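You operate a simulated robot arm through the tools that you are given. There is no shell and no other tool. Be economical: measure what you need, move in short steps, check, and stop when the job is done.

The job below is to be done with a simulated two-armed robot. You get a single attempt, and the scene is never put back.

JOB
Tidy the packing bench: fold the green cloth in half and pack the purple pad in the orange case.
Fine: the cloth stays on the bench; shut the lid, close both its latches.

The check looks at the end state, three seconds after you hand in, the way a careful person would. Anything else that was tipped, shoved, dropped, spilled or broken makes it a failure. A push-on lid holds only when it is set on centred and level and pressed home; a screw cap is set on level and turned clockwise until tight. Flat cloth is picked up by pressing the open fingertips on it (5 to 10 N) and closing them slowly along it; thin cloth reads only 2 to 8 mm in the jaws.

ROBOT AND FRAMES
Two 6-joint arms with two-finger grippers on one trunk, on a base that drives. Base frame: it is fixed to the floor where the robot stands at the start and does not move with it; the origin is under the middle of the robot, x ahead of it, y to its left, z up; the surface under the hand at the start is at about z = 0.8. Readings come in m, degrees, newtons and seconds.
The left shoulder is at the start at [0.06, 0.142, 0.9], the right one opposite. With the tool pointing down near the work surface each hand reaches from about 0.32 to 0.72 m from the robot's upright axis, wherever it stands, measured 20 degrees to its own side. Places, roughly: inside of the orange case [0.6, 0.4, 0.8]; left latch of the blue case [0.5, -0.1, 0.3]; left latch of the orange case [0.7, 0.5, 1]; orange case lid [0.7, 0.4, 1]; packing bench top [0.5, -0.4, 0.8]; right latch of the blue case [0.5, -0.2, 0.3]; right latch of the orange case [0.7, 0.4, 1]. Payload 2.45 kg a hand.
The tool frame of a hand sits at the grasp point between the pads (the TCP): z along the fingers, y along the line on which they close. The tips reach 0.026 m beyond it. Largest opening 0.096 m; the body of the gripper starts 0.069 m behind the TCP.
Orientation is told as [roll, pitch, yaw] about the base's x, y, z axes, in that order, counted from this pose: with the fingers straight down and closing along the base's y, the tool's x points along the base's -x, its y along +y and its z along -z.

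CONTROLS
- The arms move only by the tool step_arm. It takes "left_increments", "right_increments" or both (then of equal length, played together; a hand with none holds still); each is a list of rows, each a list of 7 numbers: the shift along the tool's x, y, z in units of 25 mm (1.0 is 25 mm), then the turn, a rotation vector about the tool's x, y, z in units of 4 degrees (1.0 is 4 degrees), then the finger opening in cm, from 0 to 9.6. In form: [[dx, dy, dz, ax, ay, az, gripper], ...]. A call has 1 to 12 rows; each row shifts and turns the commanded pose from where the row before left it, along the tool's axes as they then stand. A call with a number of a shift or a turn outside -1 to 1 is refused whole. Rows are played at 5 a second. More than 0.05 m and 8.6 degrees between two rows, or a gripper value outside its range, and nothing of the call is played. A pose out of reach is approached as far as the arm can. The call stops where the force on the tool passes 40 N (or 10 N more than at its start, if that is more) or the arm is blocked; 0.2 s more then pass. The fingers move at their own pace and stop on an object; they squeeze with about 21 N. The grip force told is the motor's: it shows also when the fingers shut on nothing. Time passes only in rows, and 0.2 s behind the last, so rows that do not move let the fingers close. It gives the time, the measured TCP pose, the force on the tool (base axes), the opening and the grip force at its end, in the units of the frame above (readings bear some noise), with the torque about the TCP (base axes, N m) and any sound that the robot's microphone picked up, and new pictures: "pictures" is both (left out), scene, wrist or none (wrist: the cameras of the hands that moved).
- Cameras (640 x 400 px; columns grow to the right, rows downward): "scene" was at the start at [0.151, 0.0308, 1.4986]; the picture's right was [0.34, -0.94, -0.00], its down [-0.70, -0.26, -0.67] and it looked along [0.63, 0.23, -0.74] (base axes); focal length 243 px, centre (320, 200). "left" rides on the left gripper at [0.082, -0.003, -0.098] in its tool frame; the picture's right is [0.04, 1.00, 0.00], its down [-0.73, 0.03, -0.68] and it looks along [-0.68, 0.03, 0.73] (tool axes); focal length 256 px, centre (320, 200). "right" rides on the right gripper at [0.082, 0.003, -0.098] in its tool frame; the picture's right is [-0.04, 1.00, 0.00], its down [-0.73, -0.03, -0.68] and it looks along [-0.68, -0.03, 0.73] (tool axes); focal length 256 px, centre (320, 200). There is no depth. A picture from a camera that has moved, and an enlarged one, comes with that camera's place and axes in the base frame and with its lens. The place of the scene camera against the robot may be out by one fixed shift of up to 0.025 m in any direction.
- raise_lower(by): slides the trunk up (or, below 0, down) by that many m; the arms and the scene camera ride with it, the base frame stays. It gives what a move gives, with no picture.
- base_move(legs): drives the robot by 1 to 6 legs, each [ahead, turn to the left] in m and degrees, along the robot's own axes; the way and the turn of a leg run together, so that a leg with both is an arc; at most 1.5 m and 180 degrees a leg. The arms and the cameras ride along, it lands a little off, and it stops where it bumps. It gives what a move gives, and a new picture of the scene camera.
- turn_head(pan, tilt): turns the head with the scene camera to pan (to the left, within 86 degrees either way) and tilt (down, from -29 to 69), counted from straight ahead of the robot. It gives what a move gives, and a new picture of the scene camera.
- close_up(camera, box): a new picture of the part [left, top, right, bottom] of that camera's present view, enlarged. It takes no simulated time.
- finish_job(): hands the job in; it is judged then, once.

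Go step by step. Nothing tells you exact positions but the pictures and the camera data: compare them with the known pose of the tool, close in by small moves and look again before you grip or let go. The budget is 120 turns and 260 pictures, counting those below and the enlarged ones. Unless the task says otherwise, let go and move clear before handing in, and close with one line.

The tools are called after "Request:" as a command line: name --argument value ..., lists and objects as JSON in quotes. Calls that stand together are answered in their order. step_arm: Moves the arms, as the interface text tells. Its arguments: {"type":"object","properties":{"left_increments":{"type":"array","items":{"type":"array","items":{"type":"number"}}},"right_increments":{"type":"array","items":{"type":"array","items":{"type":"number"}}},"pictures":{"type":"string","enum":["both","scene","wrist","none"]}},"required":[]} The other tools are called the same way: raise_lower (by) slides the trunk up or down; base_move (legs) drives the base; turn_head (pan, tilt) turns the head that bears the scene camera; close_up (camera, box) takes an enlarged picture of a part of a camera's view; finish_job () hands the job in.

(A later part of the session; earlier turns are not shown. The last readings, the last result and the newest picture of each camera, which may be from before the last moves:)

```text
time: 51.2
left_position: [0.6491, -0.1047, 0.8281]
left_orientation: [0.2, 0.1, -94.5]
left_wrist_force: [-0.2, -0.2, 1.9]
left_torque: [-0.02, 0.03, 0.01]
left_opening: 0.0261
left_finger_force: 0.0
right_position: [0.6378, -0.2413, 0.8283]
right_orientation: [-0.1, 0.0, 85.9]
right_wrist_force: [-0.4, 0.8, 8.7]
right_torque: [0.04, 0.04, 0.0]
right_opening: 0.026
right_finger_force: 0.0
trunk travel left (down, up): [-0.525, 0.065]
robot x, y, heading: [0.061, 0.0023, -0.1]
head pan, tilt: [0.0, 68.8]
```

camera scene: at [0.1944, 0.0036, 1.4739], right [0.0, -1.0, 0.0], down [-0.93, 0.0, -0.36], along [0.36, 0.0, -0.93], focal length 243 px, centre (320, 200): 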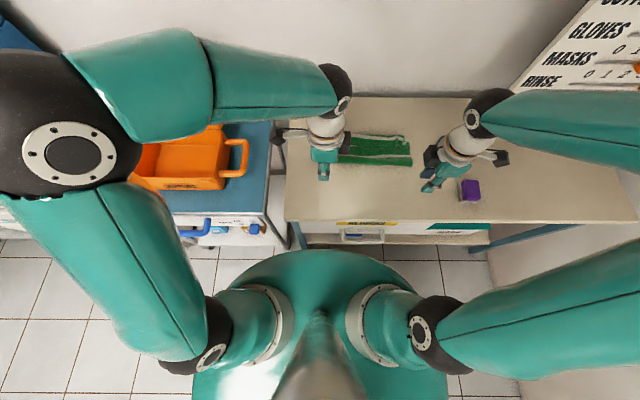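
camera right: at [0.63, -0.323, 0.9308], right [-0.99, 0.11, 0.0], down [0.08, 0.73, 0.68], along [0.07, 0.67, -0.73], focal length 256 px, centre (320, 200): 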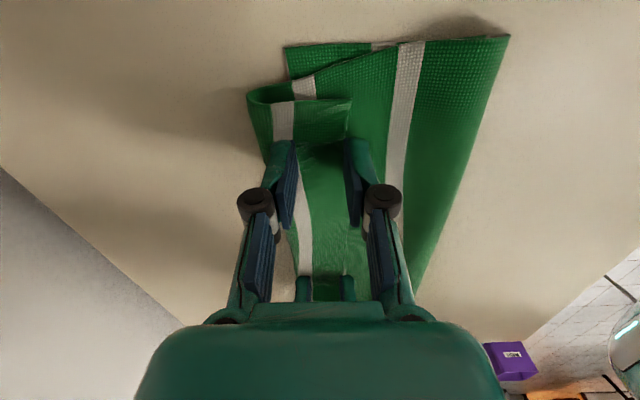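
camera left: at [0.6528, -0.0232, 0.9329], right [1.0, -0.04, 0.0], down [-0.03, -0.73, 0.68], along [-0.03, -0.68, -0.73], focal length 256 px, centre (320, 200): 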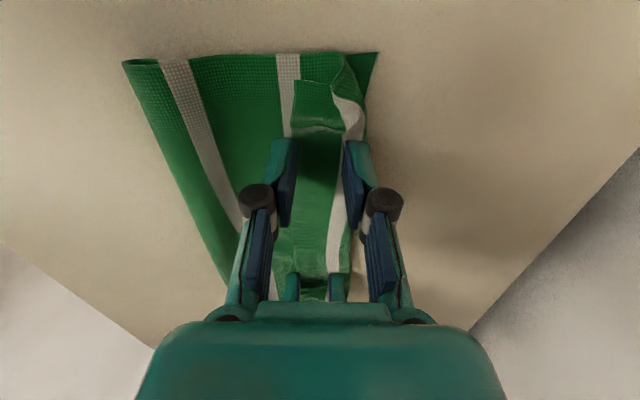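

Light contact now: left 2 N, right 9 N. I'll trim to about 6 N and close slowly along x.

Request:
step_arm --left_increments '[[0, 0, 0.025, 0, 0, 0, 2.6], [0, 0, 0, 0, 0, 0, 2.3], [0, 0, 0, 0, 0, 0, 2.0], [0, 0, 0, 0, 0, 0, 1.7], [0, 0, 0, 0, 0, 0, 1.4], [0, 0, 0, 0, 0, 0, 1.1], [0, 0, 0, 0, 0, 0, 0.8], [0, 0, 0, 0, 0, 0, 0.5], [0, 0, 0, 0, 0, 0, 0.2], [0, 0, 0, 0, 0, 0, 0], [0, 0, 0, 0, 0, 0, 0]]' --right_increments '[[0, 0, -0.01, 0, 0, 0, 2.6], [0, 0, 0, 0, 0, 0, 2.3], [0, 0, 0, 0, 0, 0, 2.0], [0, 0, 0, 0, 0, 0, 1.7], [0, 0, 0, 0, 0, 0, 1.4], [0, 0, 0, 0, 0, 0, 1.1], [0, 0, 0, 0, 0, 0, 0.8], [0, 0, 0, 0, 0, 0, 0.5], [0, 0, 0, 0, 0, 0, 0.2], [0, 0, 0, 0, 0, 0, 0], [0, 0, 0, 0, 0, 0, 0]]' --pictures "wrist"

```text
time: 53.6
left_position: [0.6475, -0.1043, 0.8284]
left_orientation: [0.1, 0.0, -94.6]
left_wrist_force: [0.8, 0.7, 5.9]
left_torque: [-0.03, -0.03, -0.03]
left_opening: 0.0036
left_finger_force: 25.5
right_position: [0.6382, -0.2409, 0.8274]
right_orientation: [0.0, 0.0, 86.0]
right_wrist_force: [1.4, 1.8, 10.7]
right_torque: [0.06, -0.05, 0.03]
right_opening: 0.0054
right_finger_force: 21.0
trunk travel left (down, up): [-0.525, 0.065]
robot x, y, heading: [0.064, -0.0042, 0.1]
head pan, tilt: [0.0, 68.8]
camera right: at [0.6293, -0.323, 0.9265], right [-0.99, 0.11, 0.0], down [0.08, 0.73, 0.68], along [0.08, 0.67, -0.73], focal length 256 px, centre (320, 200)
camera left: at [0.6521, -0.0232, 0.9273], right [1.0, -0.04, 0.0], down [-0.03, -0.73, 0.68], along [-0.02, -0.68, -0.73], focal length 256 px, centre (320, 200)
```

right: 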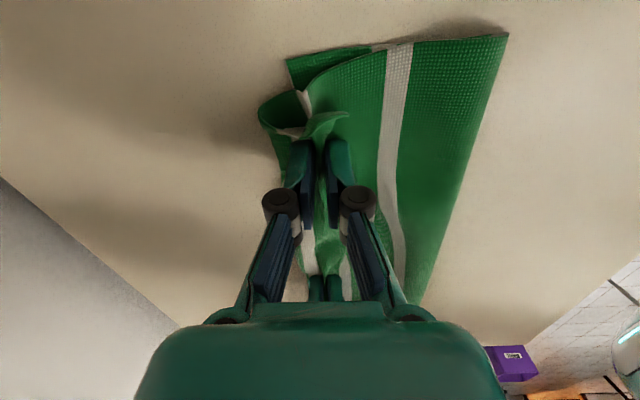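
left: 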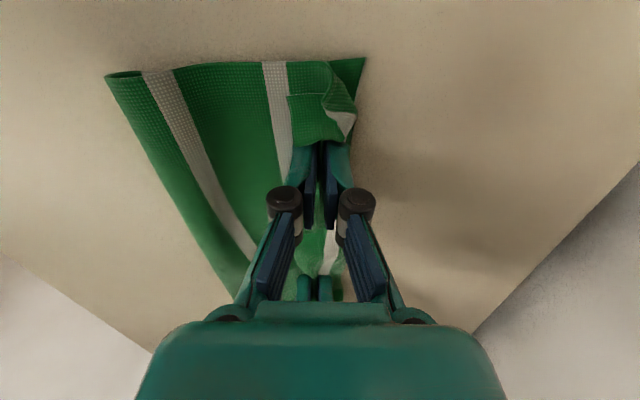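

Both hands grip the cuff layer. I'm lifting up and back above the fold line to see which layer came along.

Request:
step_arm --left_increments '[[0, 0, -0.6, 0, 0, 0, 0], [0, -0.4, -0.8, 0, 0, 0, 0], [0, -0.7, -0.8, 0, 0, 0, 0], [0, -0.8, -0.8, 0, 0, 0, 0], [0, -0.8, -0.6, 0, 0, 0, 0]]' --right_increments '[[0, 0, -0.6, 0, 0, 0, 0], [0, 0.4, -0.8, 0, 0, 0, 0], [0, 0.7, -0.8, 0, 0, 0, 0], [0, 0.8, -0.8, 0, 0, 0, 0], [0, 0.8, -0.6, 0, 0, 0, 0]]' --pictures "both"

Request:
close_up --camera "scene" --box '[310, 90, 450, 190]'

```text
time: 54.8
left_position: [0.5819, -0.1005, 0.9169]
left_orientation: [0.1, 0.2, -94.6]
left_wrist_force: [0.2, 0.2, 1.1]
left_torque: [0.02, -0.04, -0.06]
left_opening: 0.0028
left_finger_force: 19.3
right_position: [0.5723, -0.2347, 0.9178]
right_orientation: [-0.1, 0.0, 85.9]
right_wrist_force: [-0.5, -0.4, -0.5]
right_torque: [0.01, -0.04, -0.01]
right_opening: 0.0036
right_finger_force: 21.4
trunk travel left (down, up): [-0.525, 0.065]
robot x, y, heading: [0.0619, -0.005, -0.0]
head pan, tilt: [0.0, 68.8]
camera scene: at [0.1933, 0.0038, 1.474], right [0.0, -1.0, 0.0], down [-0.93, 0.0, -0.36], along [0.36, 0.0, -0.93], focal length 243 px, centre (320, 200)
camera right: at [0.5631, -0.3179, 1.0159], right [-0.99, 0.11, 0.0], down [0.08, 0.73, 0.68], along [0.08, 0.67, -0.73], focal length 256 px, centre (320, 200)
camera left: at [0.5848, -0.0185, 1.017], right [1.0, -0.04, 0.0], down [-0.03, -0.73, 0.68], along [-0.02, -0.68, -0.73], focal length 256 px, centre (320, 200)
```

scene: 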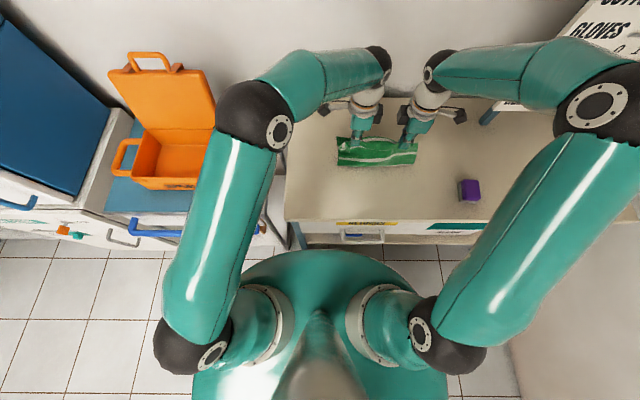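
right: 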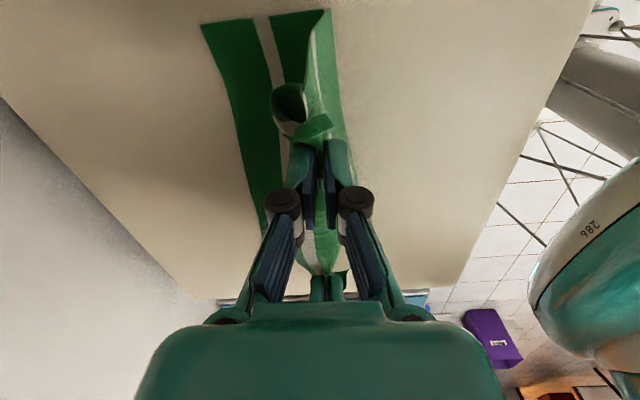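
left: 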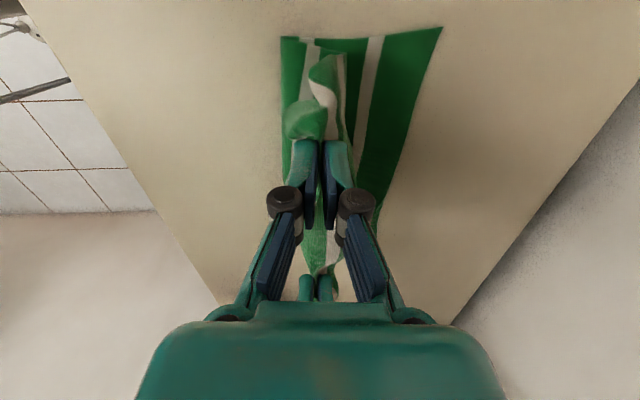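

```text
4.00 times, centred on (380, 140) of scene
camera zoom: at [0.1933, 0.0038, 1.474], right [0.0, -1.0, 0.0], down [-0.93, 0.0, -0.36], along [0.36, 0.0, -0.93], focal length 972 px, centre (80, 440)
```

zoom: 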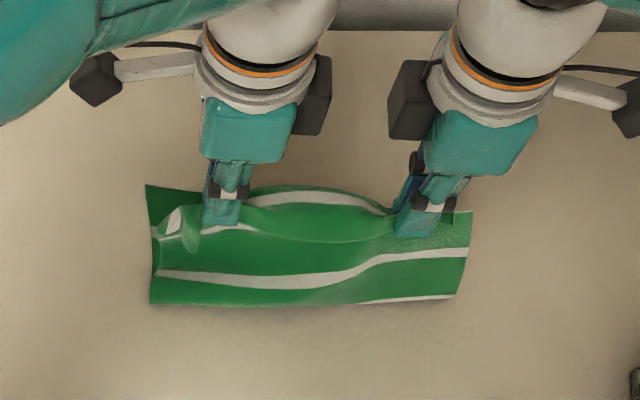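

The hands hold only the top layer, and it hangs neutrally. The fold must roll back to about x=0.53 (left) and 0.515 (right), so I'll carry the hands back towards the robot first.

Request:
step_arm --left_increments '[[0, -0.9, -0.2, 0, 0, 0, 0], [0, -0.9, 0, 0, 0, 0, 0], [0, -0.9, 0, 0, 0, 0, 0], [0, -0.9, 0.1, 0, 0, 0, 0], [0, -0.9, 0.3, 0, 0, 0, 0], [0, -0.9, 0.4, 0, 0, 0, 0]]' --right_increments '[[0, 0.9, -0.2, 0, 0, 0, 0], [0, 0.9, 0, 0, 0, 0, 0], [0, 0.9, 0, 0, 0, 0, 0], [0, 0.9, 0.1, 0, 0, 0, 0], [0, 0.9, 0.3, 0, 0, 0, 0], [0, 0.9, 0.4, 0, 0, 0, 0]]' --pictures "wrist"

Request:
close_up --camera "scene" --box '[310, 90, 450, 190]'

```text
time: 56.2
left_position: [0.4451, -0.0907, 0.9042]
left_orientation: [0.1, 0.0, -94.5]
left_wrist_force: [-0.3, 0.6, 1.2]
left_torque: [-0.03, 0.02, 0.0]
left_opening: 0.0031
left_finger_force: 19.0
right_position: [0.4351, -0.2259, 0.9039]
right_orientation: [0.0, 0.0, 85.9]
right_wrist_force: [0.6, -0.5, 0.2]
right_torque: [0.0, -0.01, -0.02]
right_opening: 0.0036
right_finger_force: 20.6
trunk travel left (down, up): [-0.525, 0.065]
robot x, y, heading: [0.0616, -0.0034, -0.1]
head pan, tilt: [0.0, 68.8]
camera right: at [0.4263, -0.3087, 1.002], right [-0.99, 0.11, 0.0], down [0.08, 0.73, 0.68], along [0.08, 0.67, -0.73], focal length 256 px, centre (320, 200)
camera left: at [0.449, -0.009, 1.0024], right [1.0, -0.04, 0.0], down [-0.03, -0.73, 0.68], along [-0.02, -0.68, -0.73], focal length 256 px, centre (320, 200)
```

right: 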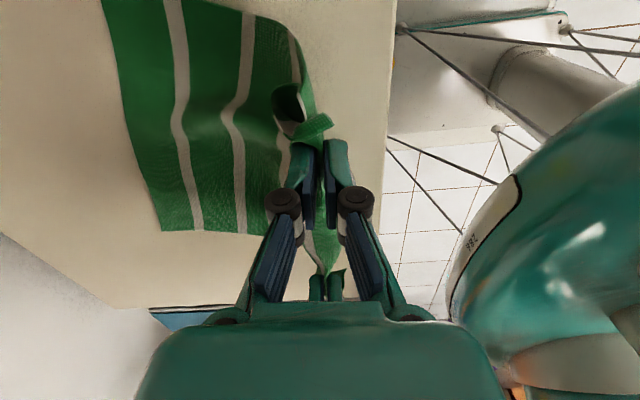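
left: 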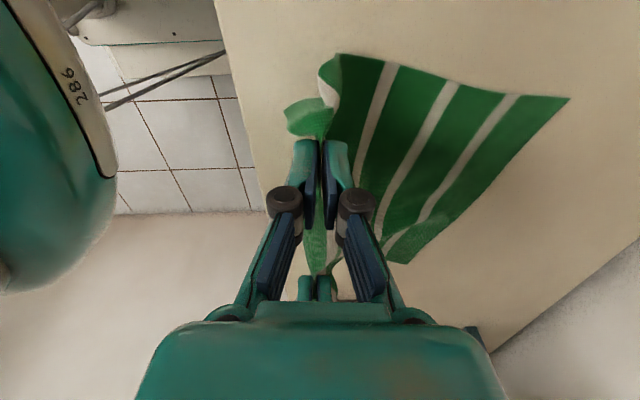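

```text
4.00 times, centred on (380, 140) of scene
camera zoom: at [0.1936, 0.0035, 1.474], right [0.0, -1.0, 0.0], down [-0.93, 0.0, -0.36], along [0.36, 0.0, -0.93], focal length 972 px, centre (80, 440)
```

zoom: 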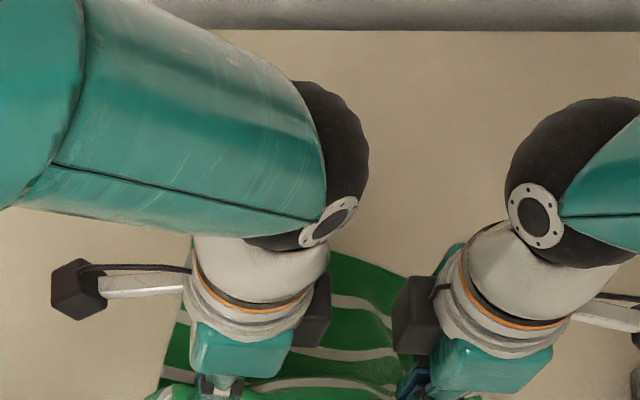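

Pulling back dragged and turned the cloth by about 16°: the far corners are now near [0.64, -0.095] and [0.56, -0.31]. I'll align the hands to this new direction, raise a little, and re-measure.

Request:
step_arm --left_increments '[[0, 0, -0.2, 0, 0, 1, 0], [0, 0, -0.2, 0, 0, 1, 0], [0, 0, -0.2, 0, 0, 1, 0], [0, 0, -0.2, 0, 0, 1, 0]]' --right_increments '[[0, 0, -0.2, 0, 0, 1, 0], [0, 0, -0.2, 0, 0, 1, 0], [0, 0, -0.2, 0, 0, 1, 0], [0, 0, -0.2, 0, 0, 1, 0]]' --pictures "both"

```text
time: 57.2
left_position: [0.4466, -0.0892, 0.9229]
left_orientation: [0.1, 0.1, -110.5]
left_wrist_force: [0.0, 0.6, 1.6]
left_torque: [0.0, 0.03, 0.04]
left_opening: 0.0035
left_finger_force: 19.5
right_position: [0.4361, -0.2261, 0.9226]
right_orientation: [0.0, 0.0, 69.7]
right_wrist_force: [0.4, 0.8, -1.1]
right_torque: [0.04, -0.03, 0.0]
right_opening: 0.0038
right_finger_force: 21.0
trunk travel left (down, up): [-0.525, 0.065]
robot x, y, heading: [0.0621, 0.0019, 0.3]
head pan, tilt: [0.0, 68.8]
camera scene: at [0.1943, 0.0037, 1.4739], right [0.0, -1.0, 0.0], down [-0.93, 0.0, -0.36], along [0.36, 0.0, -0.93], focal length 243 px, centre (320, 200)
camera right: at [0.4048, -0.3033, 1.0218], right [-0.92, 0.38, 0.0], down [0.28, 0.68, 0.68], along [0.26, 0.63, -0.73], focal length 256 px, centre (320, 200)
camera left: at [0.4731, -0.0115, 1.0226], right [0.95, -0.31, 0.0], down [-0.23, -0.7, 0.68], along [-0.21, -0.64, -0.73], focal length 256 px, centre (320, 200)
```

scene: 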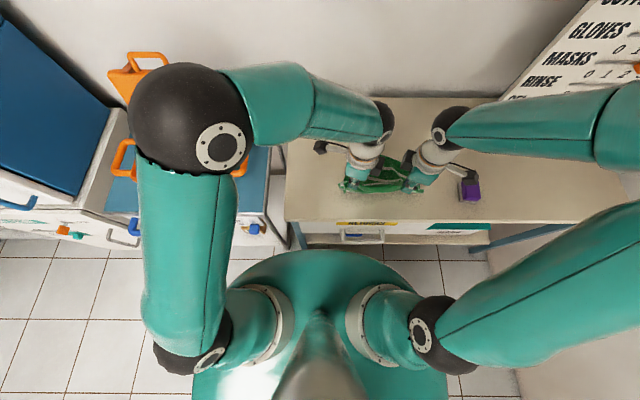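
right: 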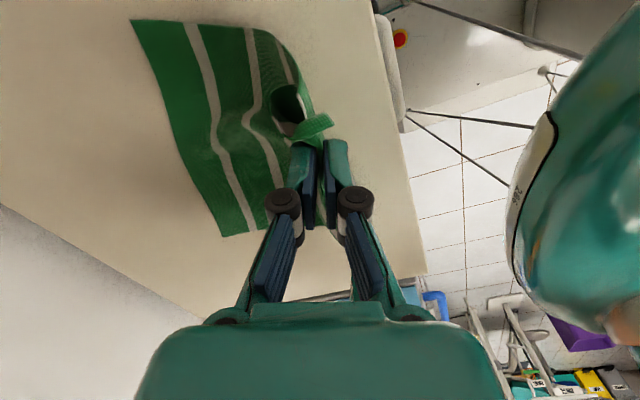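
left: 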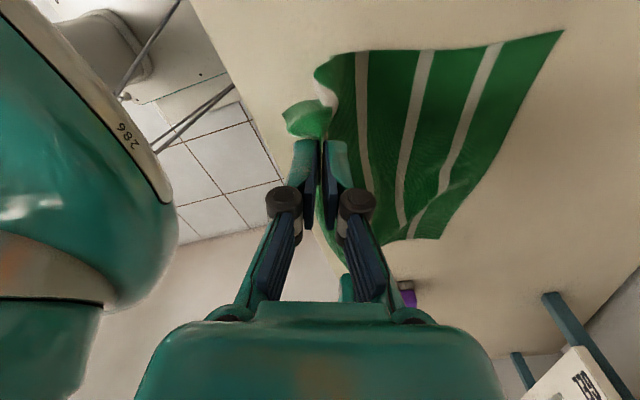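

The far edge now runs from [0.63, -0.10] to [0.54, -0.326]. I'll play a taut arc perpendicular to it to lay the held edge onto the far edge.

Request:
step_arm --left_increments '[[0.01, 0.72, -0.3, 0, 0, 0, 0], [0.01, 0.76, -0.04, 0, 0, 0, 0], [0.01, 0.76, 0.08, 0, 0, 0, 0], [0.01, 0.76, 0.21, 0, 0, 0, 0], [0.01, 0.76, 0.36, 0, 0, 0, 0], [0.01, 0.76, 0.56, 0, 0, 0, 0], [0.01, 0.72, 0.82, 0, 0, 0, 0], [0.01, 0.48, 0.88, 0, 0, 0, 0], [0.01, 0.32, 0.9, 0, 0, 0, 0], [0, 0.12, 0.18, 0, 0, 0, 0]]' --right_increments '[[0.015, -0.46, -0.3, 0, 0, 0, 0], [0.015, -0.48, 0.1, 0, 0, 0, 0], [0.015, -0.52, 0.17, 0, 0, 0, 0], [0.015, -0.52, 0.24, 0, 0, 0, 0], [0.015, -0.52, 0.33, 0, 0, 0, 0], [0.015, -0.52, 0.44, 0, 0, 0, 0], [0.015, -0.52, 0.59, 0, 0, 0, 0], [0.015, -0.48, 0.81, 0, 0, 0, 0], [0.015, -0.36, 0.98, 0, 0, 0, 0], [0, -0.16, 0.22, 0, 0, 0, 0]]' --pictures "both"

Request:
close_up --camera "scene" --box '[310, 100, 450, 200]'

```text
time: 59.4
left_position: [0.6045, -0.1301, 0.8432]
left_orientation: [1.0, -0.5, -108.9]
left_wrist_force: [0.7, 0.3, -3.1]
left_torque: [-0.02, 0.03, 0.03]
left_opening: 0.0034
left_finger_force: 18.2
right_position: [0.5426, -0.2676, 0.8329]
right_orientation: [0.1, -0.1, 69.9]
right_wrist_force: [0.2, 0.0, 0.5]
right_torque: [0.03, -0.02, 0.03]
right_opening: 0.0038
right_finger_force: 20.9
trunk travel left (down, up): [-0.525, 0.065]
robot x, y, heading: [0.0591, 0.0011, 0.2]
head pan, tilt: [0.0, 68.8]
camera scene: at [0.1943, 0.0037, 1.4746], right [0.0, -1.0, 0.0], down [-0.93, 0.0, -0.36], along [0.36, 0.0, -0.93], focal length 243 px, centre (320, 200)
camera right: at [0.511, -0.3442, 0.9316], right [-0.92, 0.38, 0.0], down [0.28, 0.68, 0.68], along [0.26, 0.63, -0.73], focal length 256 px, centre (320, 200)
camera left: at [0.627, -0.0507, 0.9411], right [0.96, -0.28, 0.02], down [-0.22, -0.69, 0.69], along [-0.18, -0.66, -0.73], focal length 256 px, centre (320, 200)
```

scene: 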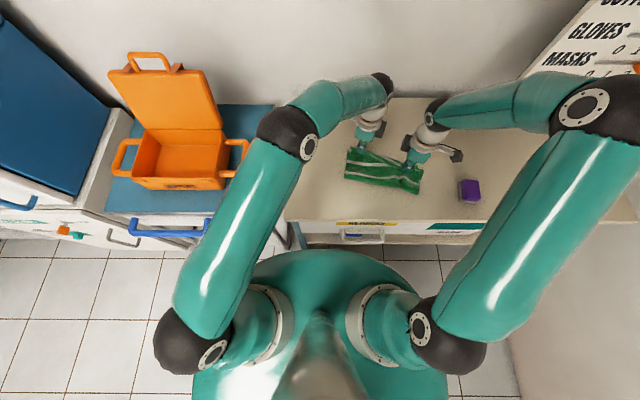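
right: 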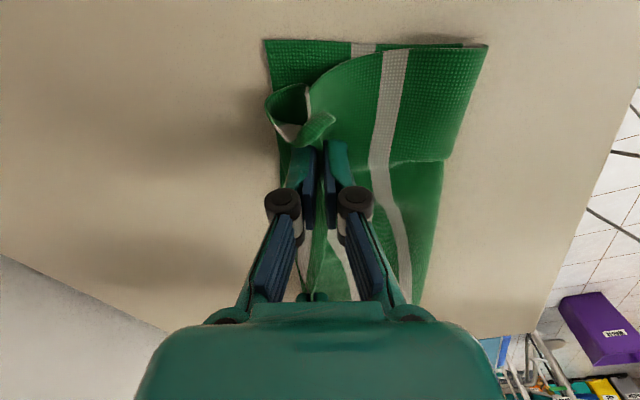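
left: 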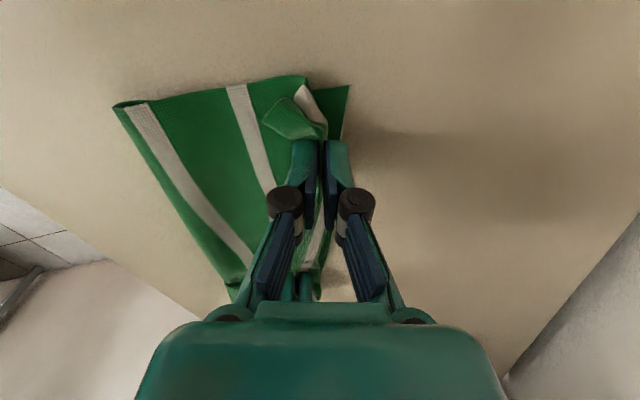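

```text
4.00 times, centred on (380, 150) of scene
camera zoom: at [0.1943, 0.0037, 1.4746], right [0.0, -1.0, 0.0], down [-0.93, 0.0, -0.36], along [0.36, 0.0, -0.93], focal length 972 px, centre (80, 400)
```

zoom: 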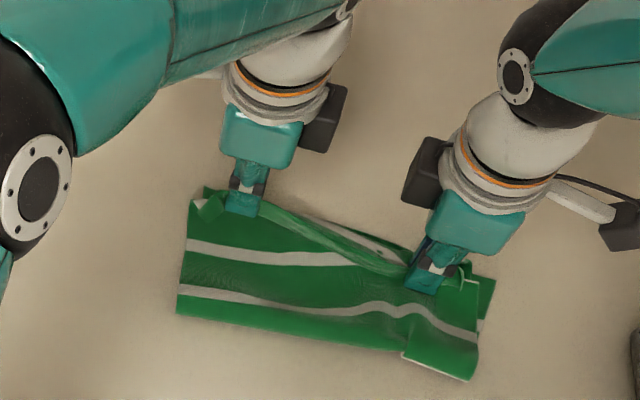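

The edge now lies on the far edge with no cuff, and the far corners haven't moved. I'll lower the left a bit, release both slowly and lift away.

Request:
step_arm --left_increments '[[0, 0, 0.2, 0, 0, 0, 0], [0, 0, 0, 0, 0, 0, 0.5], [0, 0, 0, 0, 0, 0, 1.0], [0, 0, 0, 0, 0, 0, 1.5], [0, 0, 0, 0, 0, 0, 1.8], [0, 0, -0.3, 0, 0, 0, 1.8], [0, 0, -0.8, 0, 0, 0, 1.8], [0, 0, -1, 0, 0, 0, 1.8], [0, 0, -1, 0, 0, 0, 1.8], [0.8, -0.8, -0.5, 0, 0, 0, 1.8], [0.8, -0.8, 0, 0, 0, 0, 1.8], [0.8, -0.8, 0, 0, 0, 0, 1.8]]' --right_increments '[[0, 0, 0, 0, 0, 0, 0], [0, 0, 0, 0, 0, 0, 0.5], [0, 0, 0, 0, 0, 0, 1.0], [0, 0, 0, 0, 0, 0, 1.5], [0, 0, 0, 0, 0, 0, 1.8], [0, 0, -0.3, 0, 0, 0, 1.8], [0, 0, -0.8, 0, 0, 0, 1.8], [0, 0, -1, 0, 0, 0, 1.8], [0, 0, -1, 0, 0, 0, 1.8], [0.8, 0.5, -0.5, 0, 0, 0, 1.8], [0.8, 0.5, 0, 0, 0, 0, 1.8], [0.8, 0.5, 0, 0, 0, 0, 1.8]]' --pictures "wrist"

Request:
close_up --camera "scene" --box '[320, 110, 440, 200]'

```text
time: 62.0
left_position: [0.5567, -0.0644, 0.9172]
left_orientation: [0.2, 0.1, -110.6]
left_wrist_force: [0.6, -1.5, 0.1]
left_torque: [0.03, -0.03, 0.0]
left_opening: 0.0179
left_finger_force: 0.1
right_position: [0.4861, -0.3112, 0.9233]
right_orientation: [-0.2, 0.0, 69.9]
right_wrist_force: [0.6, 1.5, -0.1]
right_torque: [-0.05, -0.03, -0.02]
right_opening: 0.018
right_finger_force: 0.0
trunk travel left (down, up): [-0.525, 0.065]
robot x, y, heading: [0.059, -0.0006, -0.0]
head pan, tilt: [0.0, 68.8]
camera right: at [0.4543, -0.3883, 1.0211], right [-0.92, 0.38, 0.0], down [0.28, 0.68, 0.68], along [0.26, 0.63, -0.73], focal length 256 px, centre (320, 200)
camera left: at [0.5815, 0.0127, 1.0177], right [0.95, -0.31, 0.0], down [-0.23, -0.7, 0.68], along [-0.21, -0.64, -0.73], focal length 256 px, centre (320, 200)
```

right: 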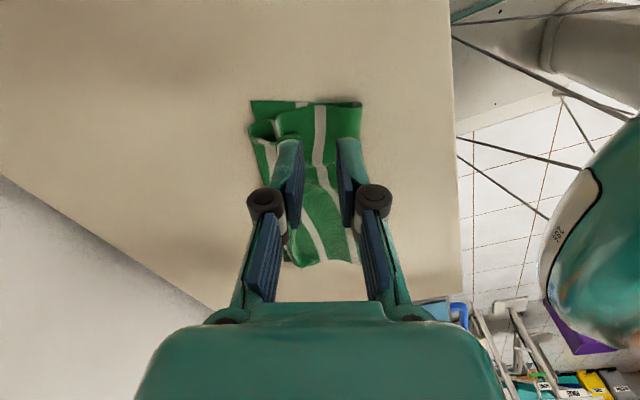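
left: 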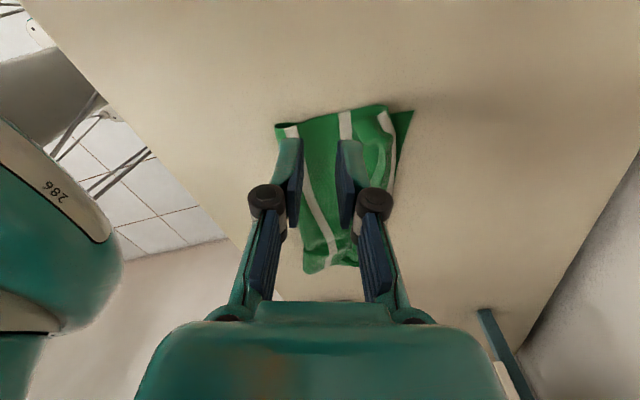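

```text
4.44 times, centred on (380, 155) of scene
camera zoom: at [0.1926, 0.0039, 1.4744], right [0.0, -1.0, 0.0], down [-0.93, 0.0, -0.36], along [0.36, 0.0, -0.93], focal length 1080 px, centre (53, 400)
```

zoom: 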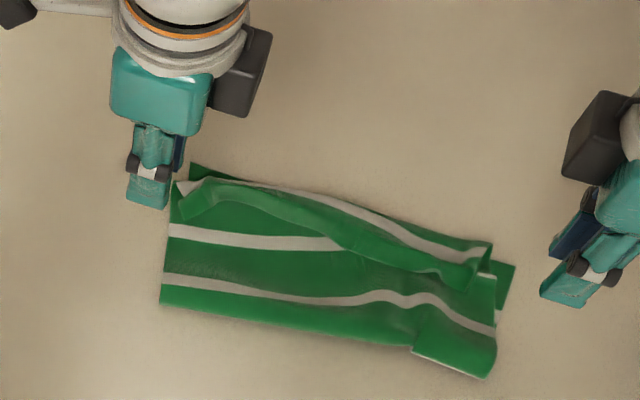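

The rim band has flopped back and stands up as a loose cuff. I'll close the fingers, put them down on its near side, and push the band over forward.

Request:
step_arm --left_increments '[[-0.755, 0.05, 0.3, 0, 0, 0, 0], [-0.755, 0.05, 0.3, 0, 0, 0, 0], [-0.755, 0.05, 0.3, 0, 0, 0, 0], [-0.755, 0.05, 0.3, 0, 0, 0, 0], [0, 0, 0.727, 0, 0, 0, 0], [0, 0, 0.727, 0, 0, 0, 0], [0, 0, 0.6, 0, 0, 0, 0]]' --right_increments '[[-0.67, 0.13, 0.3, 0, 0, 0, 0], [-0.67, 0.13, 0.3, 0, 0, 0, 0], [-0.67, 0.13, 0.3, 0, 0, 0, 0], [-0.67, 0.13, 0.3, 0, 0, 0, 0], [0, 0, 0.81, 0, 0, 0, 0], [0, 0, 0.81, 0, 0, 0, 0], [0, 0, 0.68, 0, 0, 0, 0]]' --pictures "wrist"

Request:
close_up --camera "scene" --box '[320, 110, 440, 200]'

```text
time: 63.6
left_position: [0.5504, -0.1248, 0.848]
left_orientation: [1.2, -0.7, -108.6]
left_wrist_force: [0.5, 0.5, 0.0]
left_torque: [-0.02, -0.04, -0.03]
left_opening: 0.0
left_finger_force: 20.4
right_position: [0.4988, -0.2456, 0.8356]
right_orientation: [0.2, 0.0, 69.9]
right_wrist_force: [0.6, -0.3, -0.3]
right_torque: [-0.03, 0.01, 0.04]
right_opening: 0.0001
right_finger_force: 20.8
trunk travel left (down, up): [-0.525, 0.065]
robot x, y, heading: [0.0593, -0.0002, -0.3]
head pan, tilt: [0.0, 68.8]
camera right: at [0.4686, -0.3218, 0.9342], right [-0.92, 0.38, 0.0], down [0.28, 0.68, 0.68], along [0.26, 0.63, -0.73], focal length 256 px, centre (320, 200)
camera left: at [0.5719, -0.0459, 0.9453], right [0.96, -0.28, 0.02], down [-0.22, -0.69, 0.69], along [-0.18, -0.66, -0.73], focal length 256 px, centre (320, 200)
```

right: 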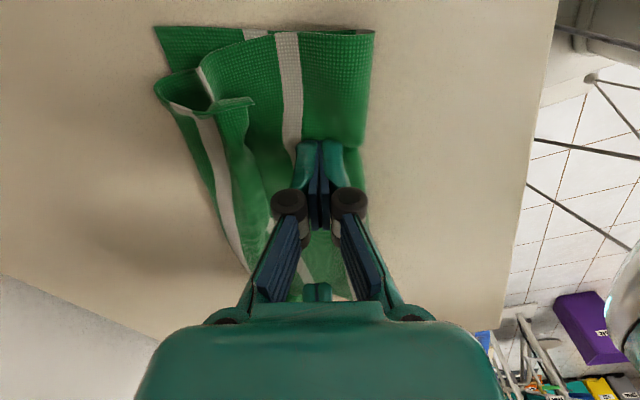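
left: 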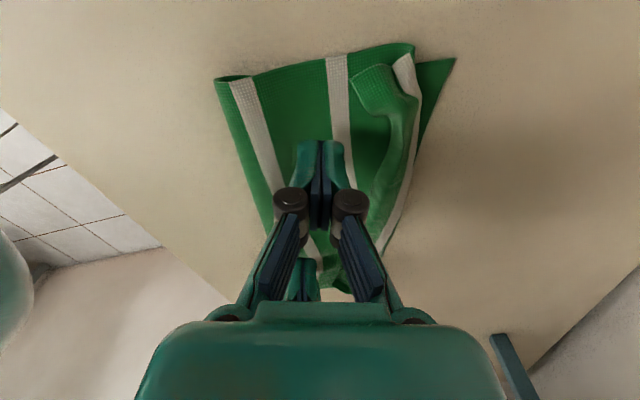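

```text
4.44 times, centred on (380, 155) of scene
camera zoom: at [0.1953, 0.0035, 1.4747], right [0.0, -1.0, 0.0], down [-0.93, 0.0, -0.36], along [0.36, 0.0, -0.93], focal length 1080 px, centre (53, 400)
```

zoom: 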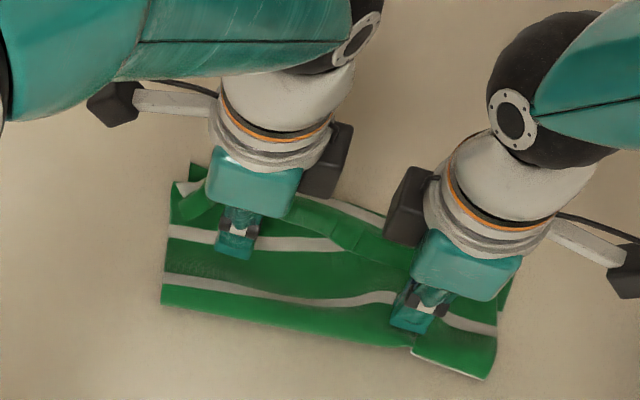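

The cuff is a loose standing roll and both fingertips are on its near side. The left is near a wrist limit, so I'll back off its yaw a little while pushing forward.

Request:
step_arm --left_increments '[[0, 0.4, 0, 0, 0, -1, 0], [0, 0.5, 0.1, 0, 0, -1, 0], [0, 0.6, 0, 0, 0, -1, 0], [0, 0.7, 0, 0, 0, 0, 0], [0, 0.7, 0, 0, 0, 0, 0], [0, 0.5, 0, 0, 0, 0, 0]]' --right_increments '[[0, -0.5, 0, 0, 0, 0, 0], [0, -0.6, 0, 0, 0, 0, 0], [0, -0.7, 0, 0, 0, 0, 0], [0, -0.7, 0, 0, 0, 0, 0], [0, -0.7, 0, 0, 0, 0, 0], [0, -0.5, 0, 0, 0, 0, 0]]' --pictures "wrist"

Request:
close_up --camera "scene" --box '[320, 110, 440, 200]'

```text
time: 65.2
left_position: [0.643, -0.1216, 0.8362]
left_orientation: [0.4, -0.9, -94.5]
left_wrist_force: [0.5, -0.3, 0.4]
left_torque: [-0.03, -0.01, 0.01]
left_opening: 0.0
left_finger_force: 21.0
right_position: [0.5855, -0.2748, 0.8328]
right_orientation: [0.0, 0.0, 70.0]
right_wrist_force: [0.8, 0.4, -0.2]
right_torque: [-0.02, 0.02, 0.01]
right_opening: 0.0002
right_finger_force: 21.1
trunk travel left (down, up): [-0.525, 0.065]
robot x, y, heading: [0.0622, 0.0005, 0.1]
head pan, tilt: [0.0, 68.8]
stopped in row 6 (left hand): the arm was blocked; the commanded pose is now the measured one
camera right: at [0.5539, -0.3515, 0.9318], right [-0.92, 0.38, 0.0], down [0.28, 0.68, 0.68], along [0.26, 0.63, -0.73], focal length 256 px, centre (320, 200)
camera left: at [0.6453, -0.0386, 0.9341], right [1.0, -0.04, 0.01], down [-0.03, -0.72, 0.69], along [-0.02, -0.69, -0.72], focal length 256 px, centre (320, 200)
```

right: 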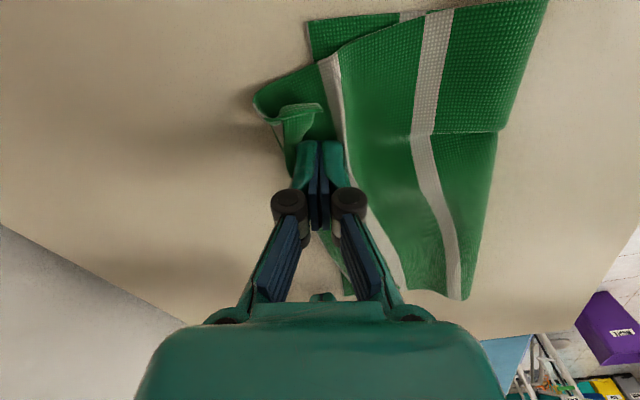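
left: 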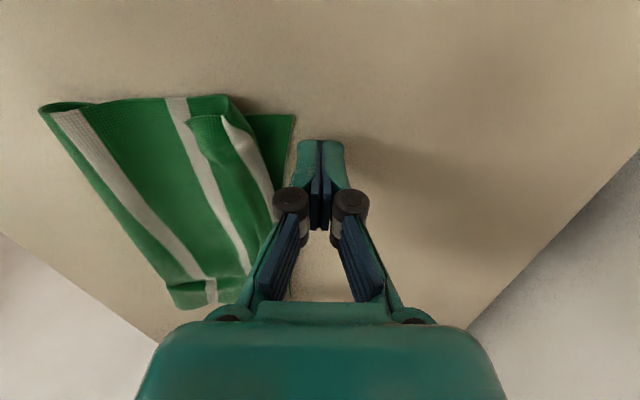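

```text
4.44 times, centred on (380, 155) of scene
camera zoom: at [0.1948, 0.0043, 1.4706], right [0.0, -1.0, 0.0], down [-0.93, 0.0, -0.36], along [0.36, 0.0, -0.93], focal length 1080 px, centre (53, 400)
```

zoom: 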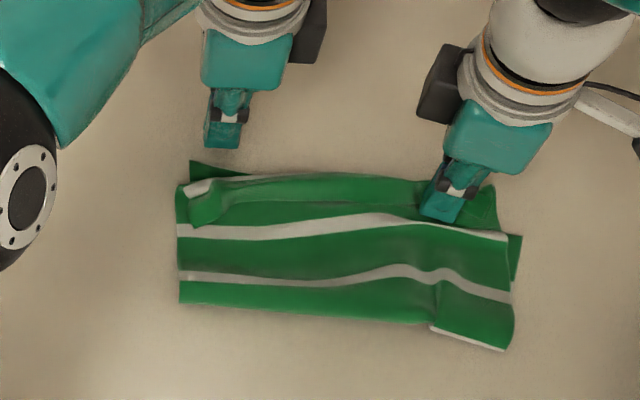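

The right part is being pushed out, but the left tip rode over the roll. I'll finish the right push and reset the left behind the roll, lower this time.

Request:
step_arm --left_increments '[[0, 0, -0.9, 0, 0, 0, 0], [0, 0, -0.9, 0, 0, 0, 0], [-0.31, -0.96, 0, 0, 0, 0, 0], [-0.31, -0.96, 0, 0, 0, 0, 0], [-0.31, -0.96, 0, 0, 0, 0, 0], [-0.31, -0.96, 0, 0, 0, 0, 0], [0, 0, 0.9, 0, 0, 0, 0], [0, 0, 0.9, 0, 0, 0, 0], [0, 0, 0.15, 0, 0, 0, 0]]' --right_increments '[[0, -0.5, 0, 0, 0, 0, 0], [0, -0.5, 0, 0, 0, 0, 0], [0, -0.5, 0, 0, 0, 0, 0], [0, 0, -0.8, 0, 0, 0, 0], [0, 0, -0.8, 0, 0, 0, 0], [0.8, 0, -0.8, 0, 0, 0, 0], [0.8, 0, 0, 0, 0, 0, 0], [0, 0, 0, 0, 0, 0, 0], [0, 0, 0, 0, 0, 0, 0]]' --pictures "wrist"

Request:
close_up --camera "scene" --box '[320, 110, 440, 200]'

```text
time: 67.4
left_position: [0.5636, -0.1283, 0.8444]
left_orientation: [1.1, -1.9, -91.7]
left_wrist_force: [0.2, -0.5, 0.4]
left_torque: [-0.01, 0.0, 0.0]
left_opening: 0.0001
left_finger_force: 20.9
right_position: [0.6062, -0.3247, 0.8925]
right_orientation: [0.1, 0.0, 69.9]
right_wrist_force: [-0.5, 0.1, -1.1]
right_torque: [0.01, 0.0, 0.01]
right_opening: 0.0
right_finger_force: 21.4
trunk travel left (down, up): [-0.525, 0.065]
robot x, y, heading: [0.0602, 0.0003, 0.2]
head pan, tilt: [0.0, 68.8]
stopped in row 9 (left hand): the arm was blocked; the commanded pose is now the measured one
camera right: at [0.5752, -0.4017, 0.9921], right [-0.92, 0.38, 0.0], down [0.28, 0.68, 0.68], along [0.26, 0.63, -0.73], focal length 256 px, centre (320, 200)
camera left: at [0.5611, -0.0433, 0.941], right [1.0, 0.01, 0.02], down [-0.01, -0.71, 0.71], along [0.02, -0.71, -0.71], focal length 256 px, centre (320, 200)
```

right: 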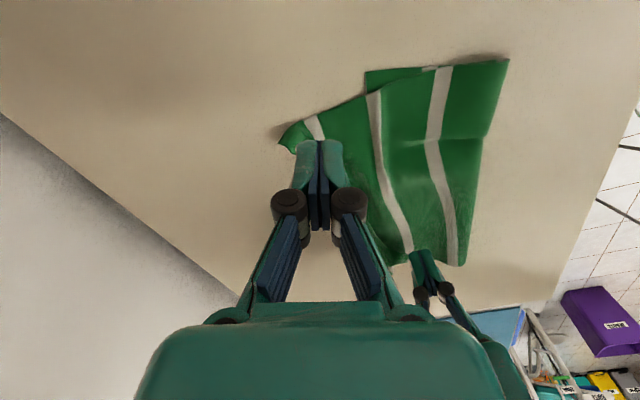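
left: 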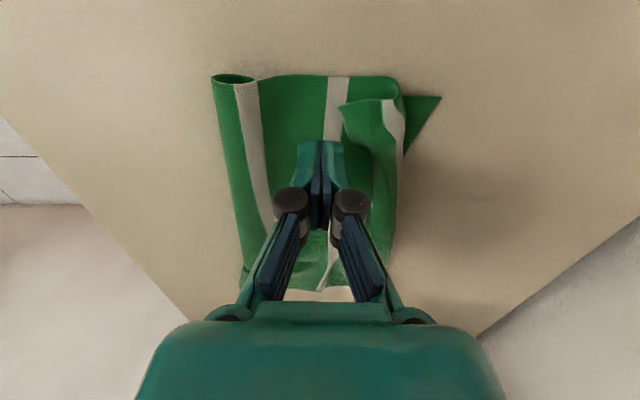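

```text
4.44 times, centred on (380, 155) of scene
camera zoom: at [0.1951, 0.004, 1.4716], right [0.0, -1.0, 0.0], down [-0.93, 0.0, -0.36], along [0.36, 0.0, -0.93], focal length 1080 px, centre (53, 400)
```

zoom: 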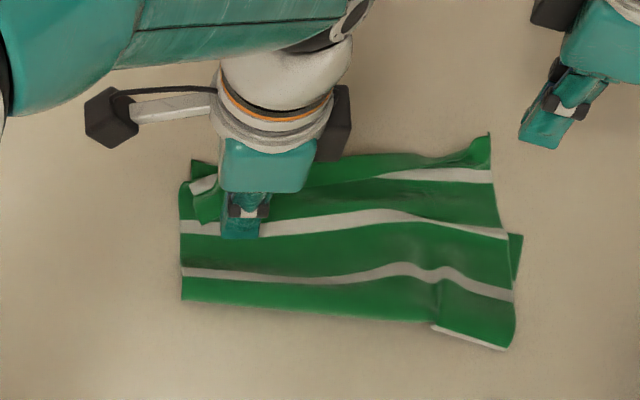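

Brushing works: the right part has unrolled flat. The left arm is at a wrist limit there, so I'll move it aside and brush the left part with the right hand.

Request:
step_arm --left_increments '[[0, 0, -0.9, 0, 0, 0, 0], [0, 0, -0.9, 0, 0, 0, 0], [0.8, 0, -0.9, 0, 0, 0, 0], [1, 0, 0, 0, 0, 0, 0], [1, 0, 0, 0, 0, 0, 0], [1, 0, 0, 0, 0, 0, 0], [1, 0, 0, 0, 0, 0, 0], [1, 0, 0, 0, 0, 0, 0], [0, 0, 0, 0, 0, 0, 0], [0, 0, 0, 0, 0, 0, 0], [0, 0, 0, 0, 0, 0, 0], [0, 0, 0, 0, 0, 0, 0]]' --right_increments '[[0, 0, 0, 0, 0, 0, 0], [0, 0, 0, 0, 0, 0, 0], [0, 0, 0, 0, 0, 0, 0], [-0.845, 0.597, 0, 0, 0, 0, 0], [-0.845, 0.597, 0, 0, 0, 0, 0], [-0.845, 0.597, 0, 0, 0, 0, 0], [-0.845, 0.597, 0, 0, 0, 0, 0], [-0.845, 0.597, 0, 0, 0, 0, 0], [-0.845, 0.597, 0, 0, 0, 0, 0], [-0.845, 0.597, 0, 0, 0, 0, 0], [-0.845, 0.597, 0, 0, 0, 0, 0], [-0.845, 0.597, 0, 0, 0, 0, 0]]' --pictures "wrist"

```text
time: 70.0
left_position: [0.5648, 0.0164, 0.9069]
left_orientation: [1.0, -1.9, -92.0]
left_wrist_force: [0.3, 0.2, -0.1]
left_torque: [-0.01, 0.0, 0.0]
left_opening: 0.0
left_finger_force: 21.1
right_position: [0.5467, -0.0991, 0.8937]
right_orientation: [0.0, 0.0, 69.9]
right_wrist_force: [0.1, 0.0, -1.0]
right_torque: [-0.01, -0.02, 0.02]
right_opening: 0.0
right_finger_force: 21.0
trunk travel left (down, up): [-0.525, 0.065]
robot x, y, heading: [0.06, 0.0024, -0.1]
head pan, tilt: [0.0, 68.8]
camera right: at [0.5151, -0.1763, 0.9931], right [-0.92, 0.38, 0.0], down [0.28, 0.68, 0.68], along [0.26, 0.63, -0.73], focal length 256 px, centre (320, 200)
camera left: at [0.5617, 0.1016, 1.0041], right [1.0, 0.0, 0.02], down [-0.01, -0.71, 0.7], along [0.01, -0.7, -0.71], focal length 256 px, centre (320, 200)
```

right: 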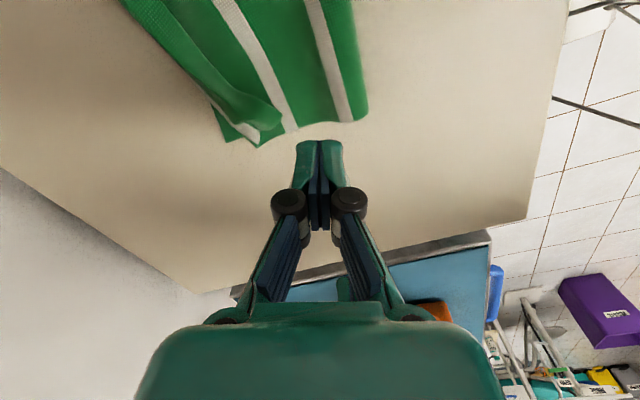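
left: 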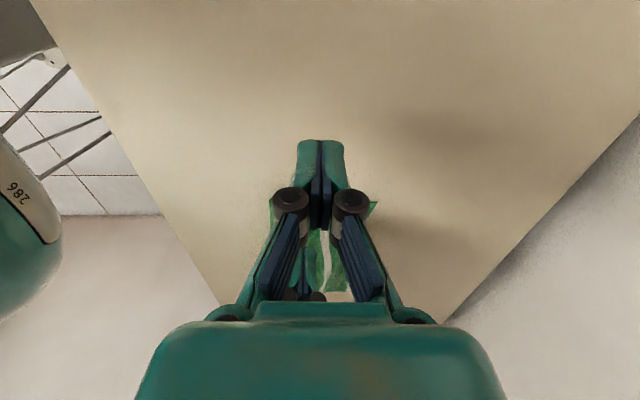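

The cuff's left end is at about [0.57, -0.11]. I'll shift 3 cm inward, lower behind the rim and push forward.

Request:
step_arm --right_increments '[[0.6, 0, 0, 0, 0, 0, 0], [0.6, 0, 0.3, 0, 0, 0, 0], [0, 0.1, 0.9, 0, 0, 0, 0], [0, 0, 0.9, 0, 0, 0, 0], [0, 0, 0.36, 0, 0, 0, 0], [0, -0.5, 0, 0, 0, 0, 0], [0, -0.7, 0, 0, 0, 0, 0], [0, -0.8, 0, 0, 0, 0, 0], [0, -0.8, 0, 0, 0, 0, 0], [0, -0.8, 0, 0, 0, 0, 0], [0, -0.8, 0, 0, 0, 0, 0]]' --pictures "wrist"

Request:
close_up --camera "scene" --box '[320, 100, 440, 200]'

```text
time: 72.4
left_position: [0.5638, 0.0162, 0.9071]
left_orientation: [0.9, -1.8, -92.0]
left_wrist_force: [0.7, -0.4, -0.7]
left_torque: [-0.02, -0.01, 0.02]
left_opening: 0.0
left_finger_force: 21.5
right_position: [0.6368, -0.1651, 0.8331]
right_orientation: [0.1, 0.0, 69.9]
right_wrist_force: [0.0, 0.8, 0.2]
right_torque: [0.0, 0.02, -0.01]
right_opening: 0.0001
right_finger_force: 21.1
trunk travel left (down, up): [-0.525, 0.065]
robot x, y, heading: [0.0627, 0.0022, 0.1]
head pan, tilt: [0.0, 68.8]
camera right: at [0.6051, -0.2427, 0.9312], right [-0.92, 0.38, 0.0], down [0.28, 0.68, 0.68], along [0.26, 0.63, -0.73], focal length 256 px, centre (320, 200)
```

right: 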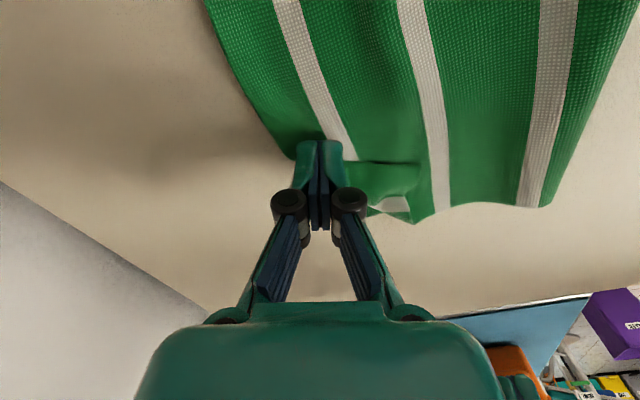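

```text
4.00 times, centred on (380, 150) of scene
camera zoom: at [0.1952, 0.0035, 1.4738], right [0.0, -1.0, 0.0], down [-0.93, 0.0, -0.36], along [0.36, 0.0, -0.93], focal length 972 px, centre (80, 400)
```

zoom: 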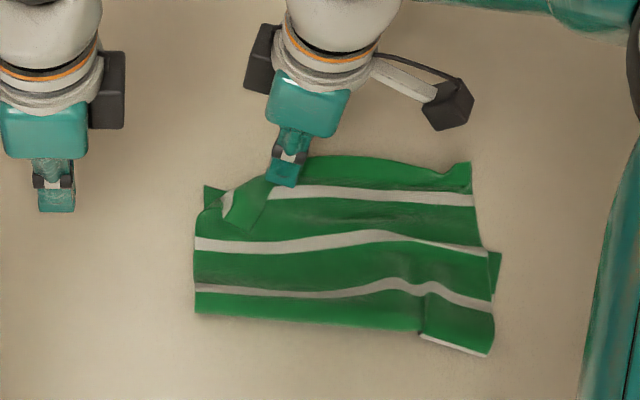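

Nearly there; only the left corner is still turned over. I'll brush it diagonally outward.

Request:
step_arm --left_increments '[[1, 0, 0, 0, 0, 0, 0], [1, 0, 0, 0, 0, 0, 0], [1, 0, 0, 0, 0, 0, 0], [0, 0, 0, 0, 0, 0, 0], [0, 0, 0, 0, 0, 0, 0], [0, 0, 0, 0, 0, 0, 0], [0, 0, 0, 0, 0, 0, 0], [0, 0, 0, 0, 0, 0, 0], [0, 0, 0, 0, 0, 0, 0], [0, 0, 0, 0, 0, 0, 0], [0, 0, 0, 0, 0, 0, 0], [0, 0, 0, 0, 0, 0, 0]]' --right_increments '[[0, 0, -0.7, 0, 0, 0, 0], [0, 0, -0.5, 0, 0, 0, 0], [0.1, 1, 0, 0, 0, 0, 0], [0.1, 1, 0, 0, 0, 0, 0], [0.15, 1, 0, 0, 0, 0, 0], [0, 0, 0.6, 0, 0, 0, 0], [0, 0, 0.6, 0, 0, 0, 0], [-0.69, -0.32, 0, 0, 0, 0, 0], [-0.69, -0.32, 0, 0, 0, 0, 0], [-0.69, -0.32, 0, 0, 0, 0, 0], [-0.69, -0.32, 0, 0, 0, 0, 0], [-0.69, -0.32, 0, 0, 0, 0, 0]]' --pictures "wrist"

Request:
close_up --camera "scene" --box '[320, 100, 440, 200]'

```text
time: 75.0
left_position: [0.5665, 0.0904, 0.9063]
left_orientation: [0.9, -1.9, -92.1]
left_wrist_force: [0.3, -0.8, 0.5]
left_torque: [0.04, 0.02, -0.01]
left_opening: 0.0
left_finger_force: 20.9
right_position: [0.6291, -0.0807, 0.8327]
right_orientation: [0.1, 0.1, 69.9]
right_wrist_force: [0.1, -0.6, 0.3]
right_torque: [0.01, 0.01, 0.0]
right_opening: 0.0
right_finger_force: 21.3
trunk travel left (down, up): [-0.525, 0.065]
robot x, y, heading: [0.0667, 0.0005, 0.2]
head pan, tilt: [0.0, 68.8]
camera right: at [0.5982, -0.1579, 0.9317], right [-0.92, 0.38, 0.0], down [0.28, 0.68, 0.68], along [0.26, 0.63, -0.73], focal length 256 px, centre (320, 200)
camera left: at [0.565, 0.1755, 1.0021], right [1.0, 0.0, 0.02], down [-0.01, -0.71, 0.7], along [0.01, -0.7, -0.71], focal length 256 px, centre (320, 200)
```

right: 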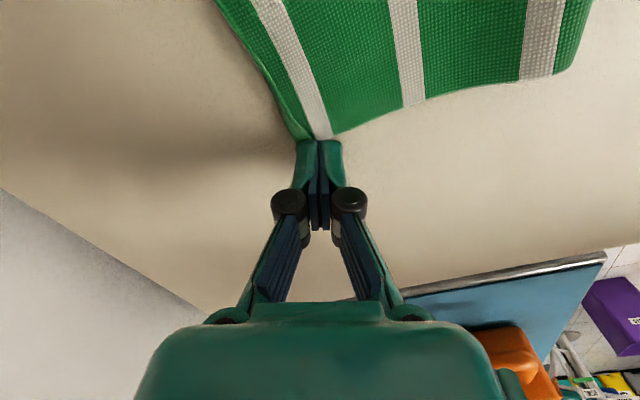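
left: 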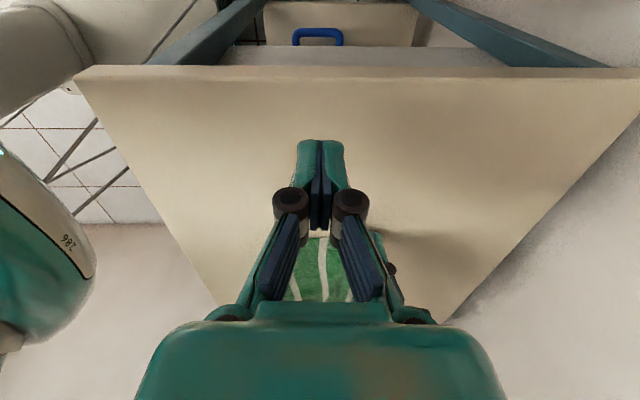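

```text
4.00 times, centred on (380, 150) of scene
camera zoom: at [0.1952, 0.0039, 1.4738], right [0.0, -1.0, 0.0], down [-0.93, 0.0, -0.36], along [0.36, 0.0, -0.93], focal length 972 px, centre (80, 400)
```

zoom: 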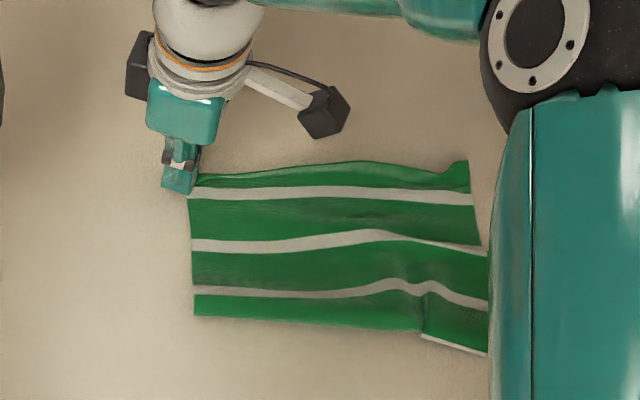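

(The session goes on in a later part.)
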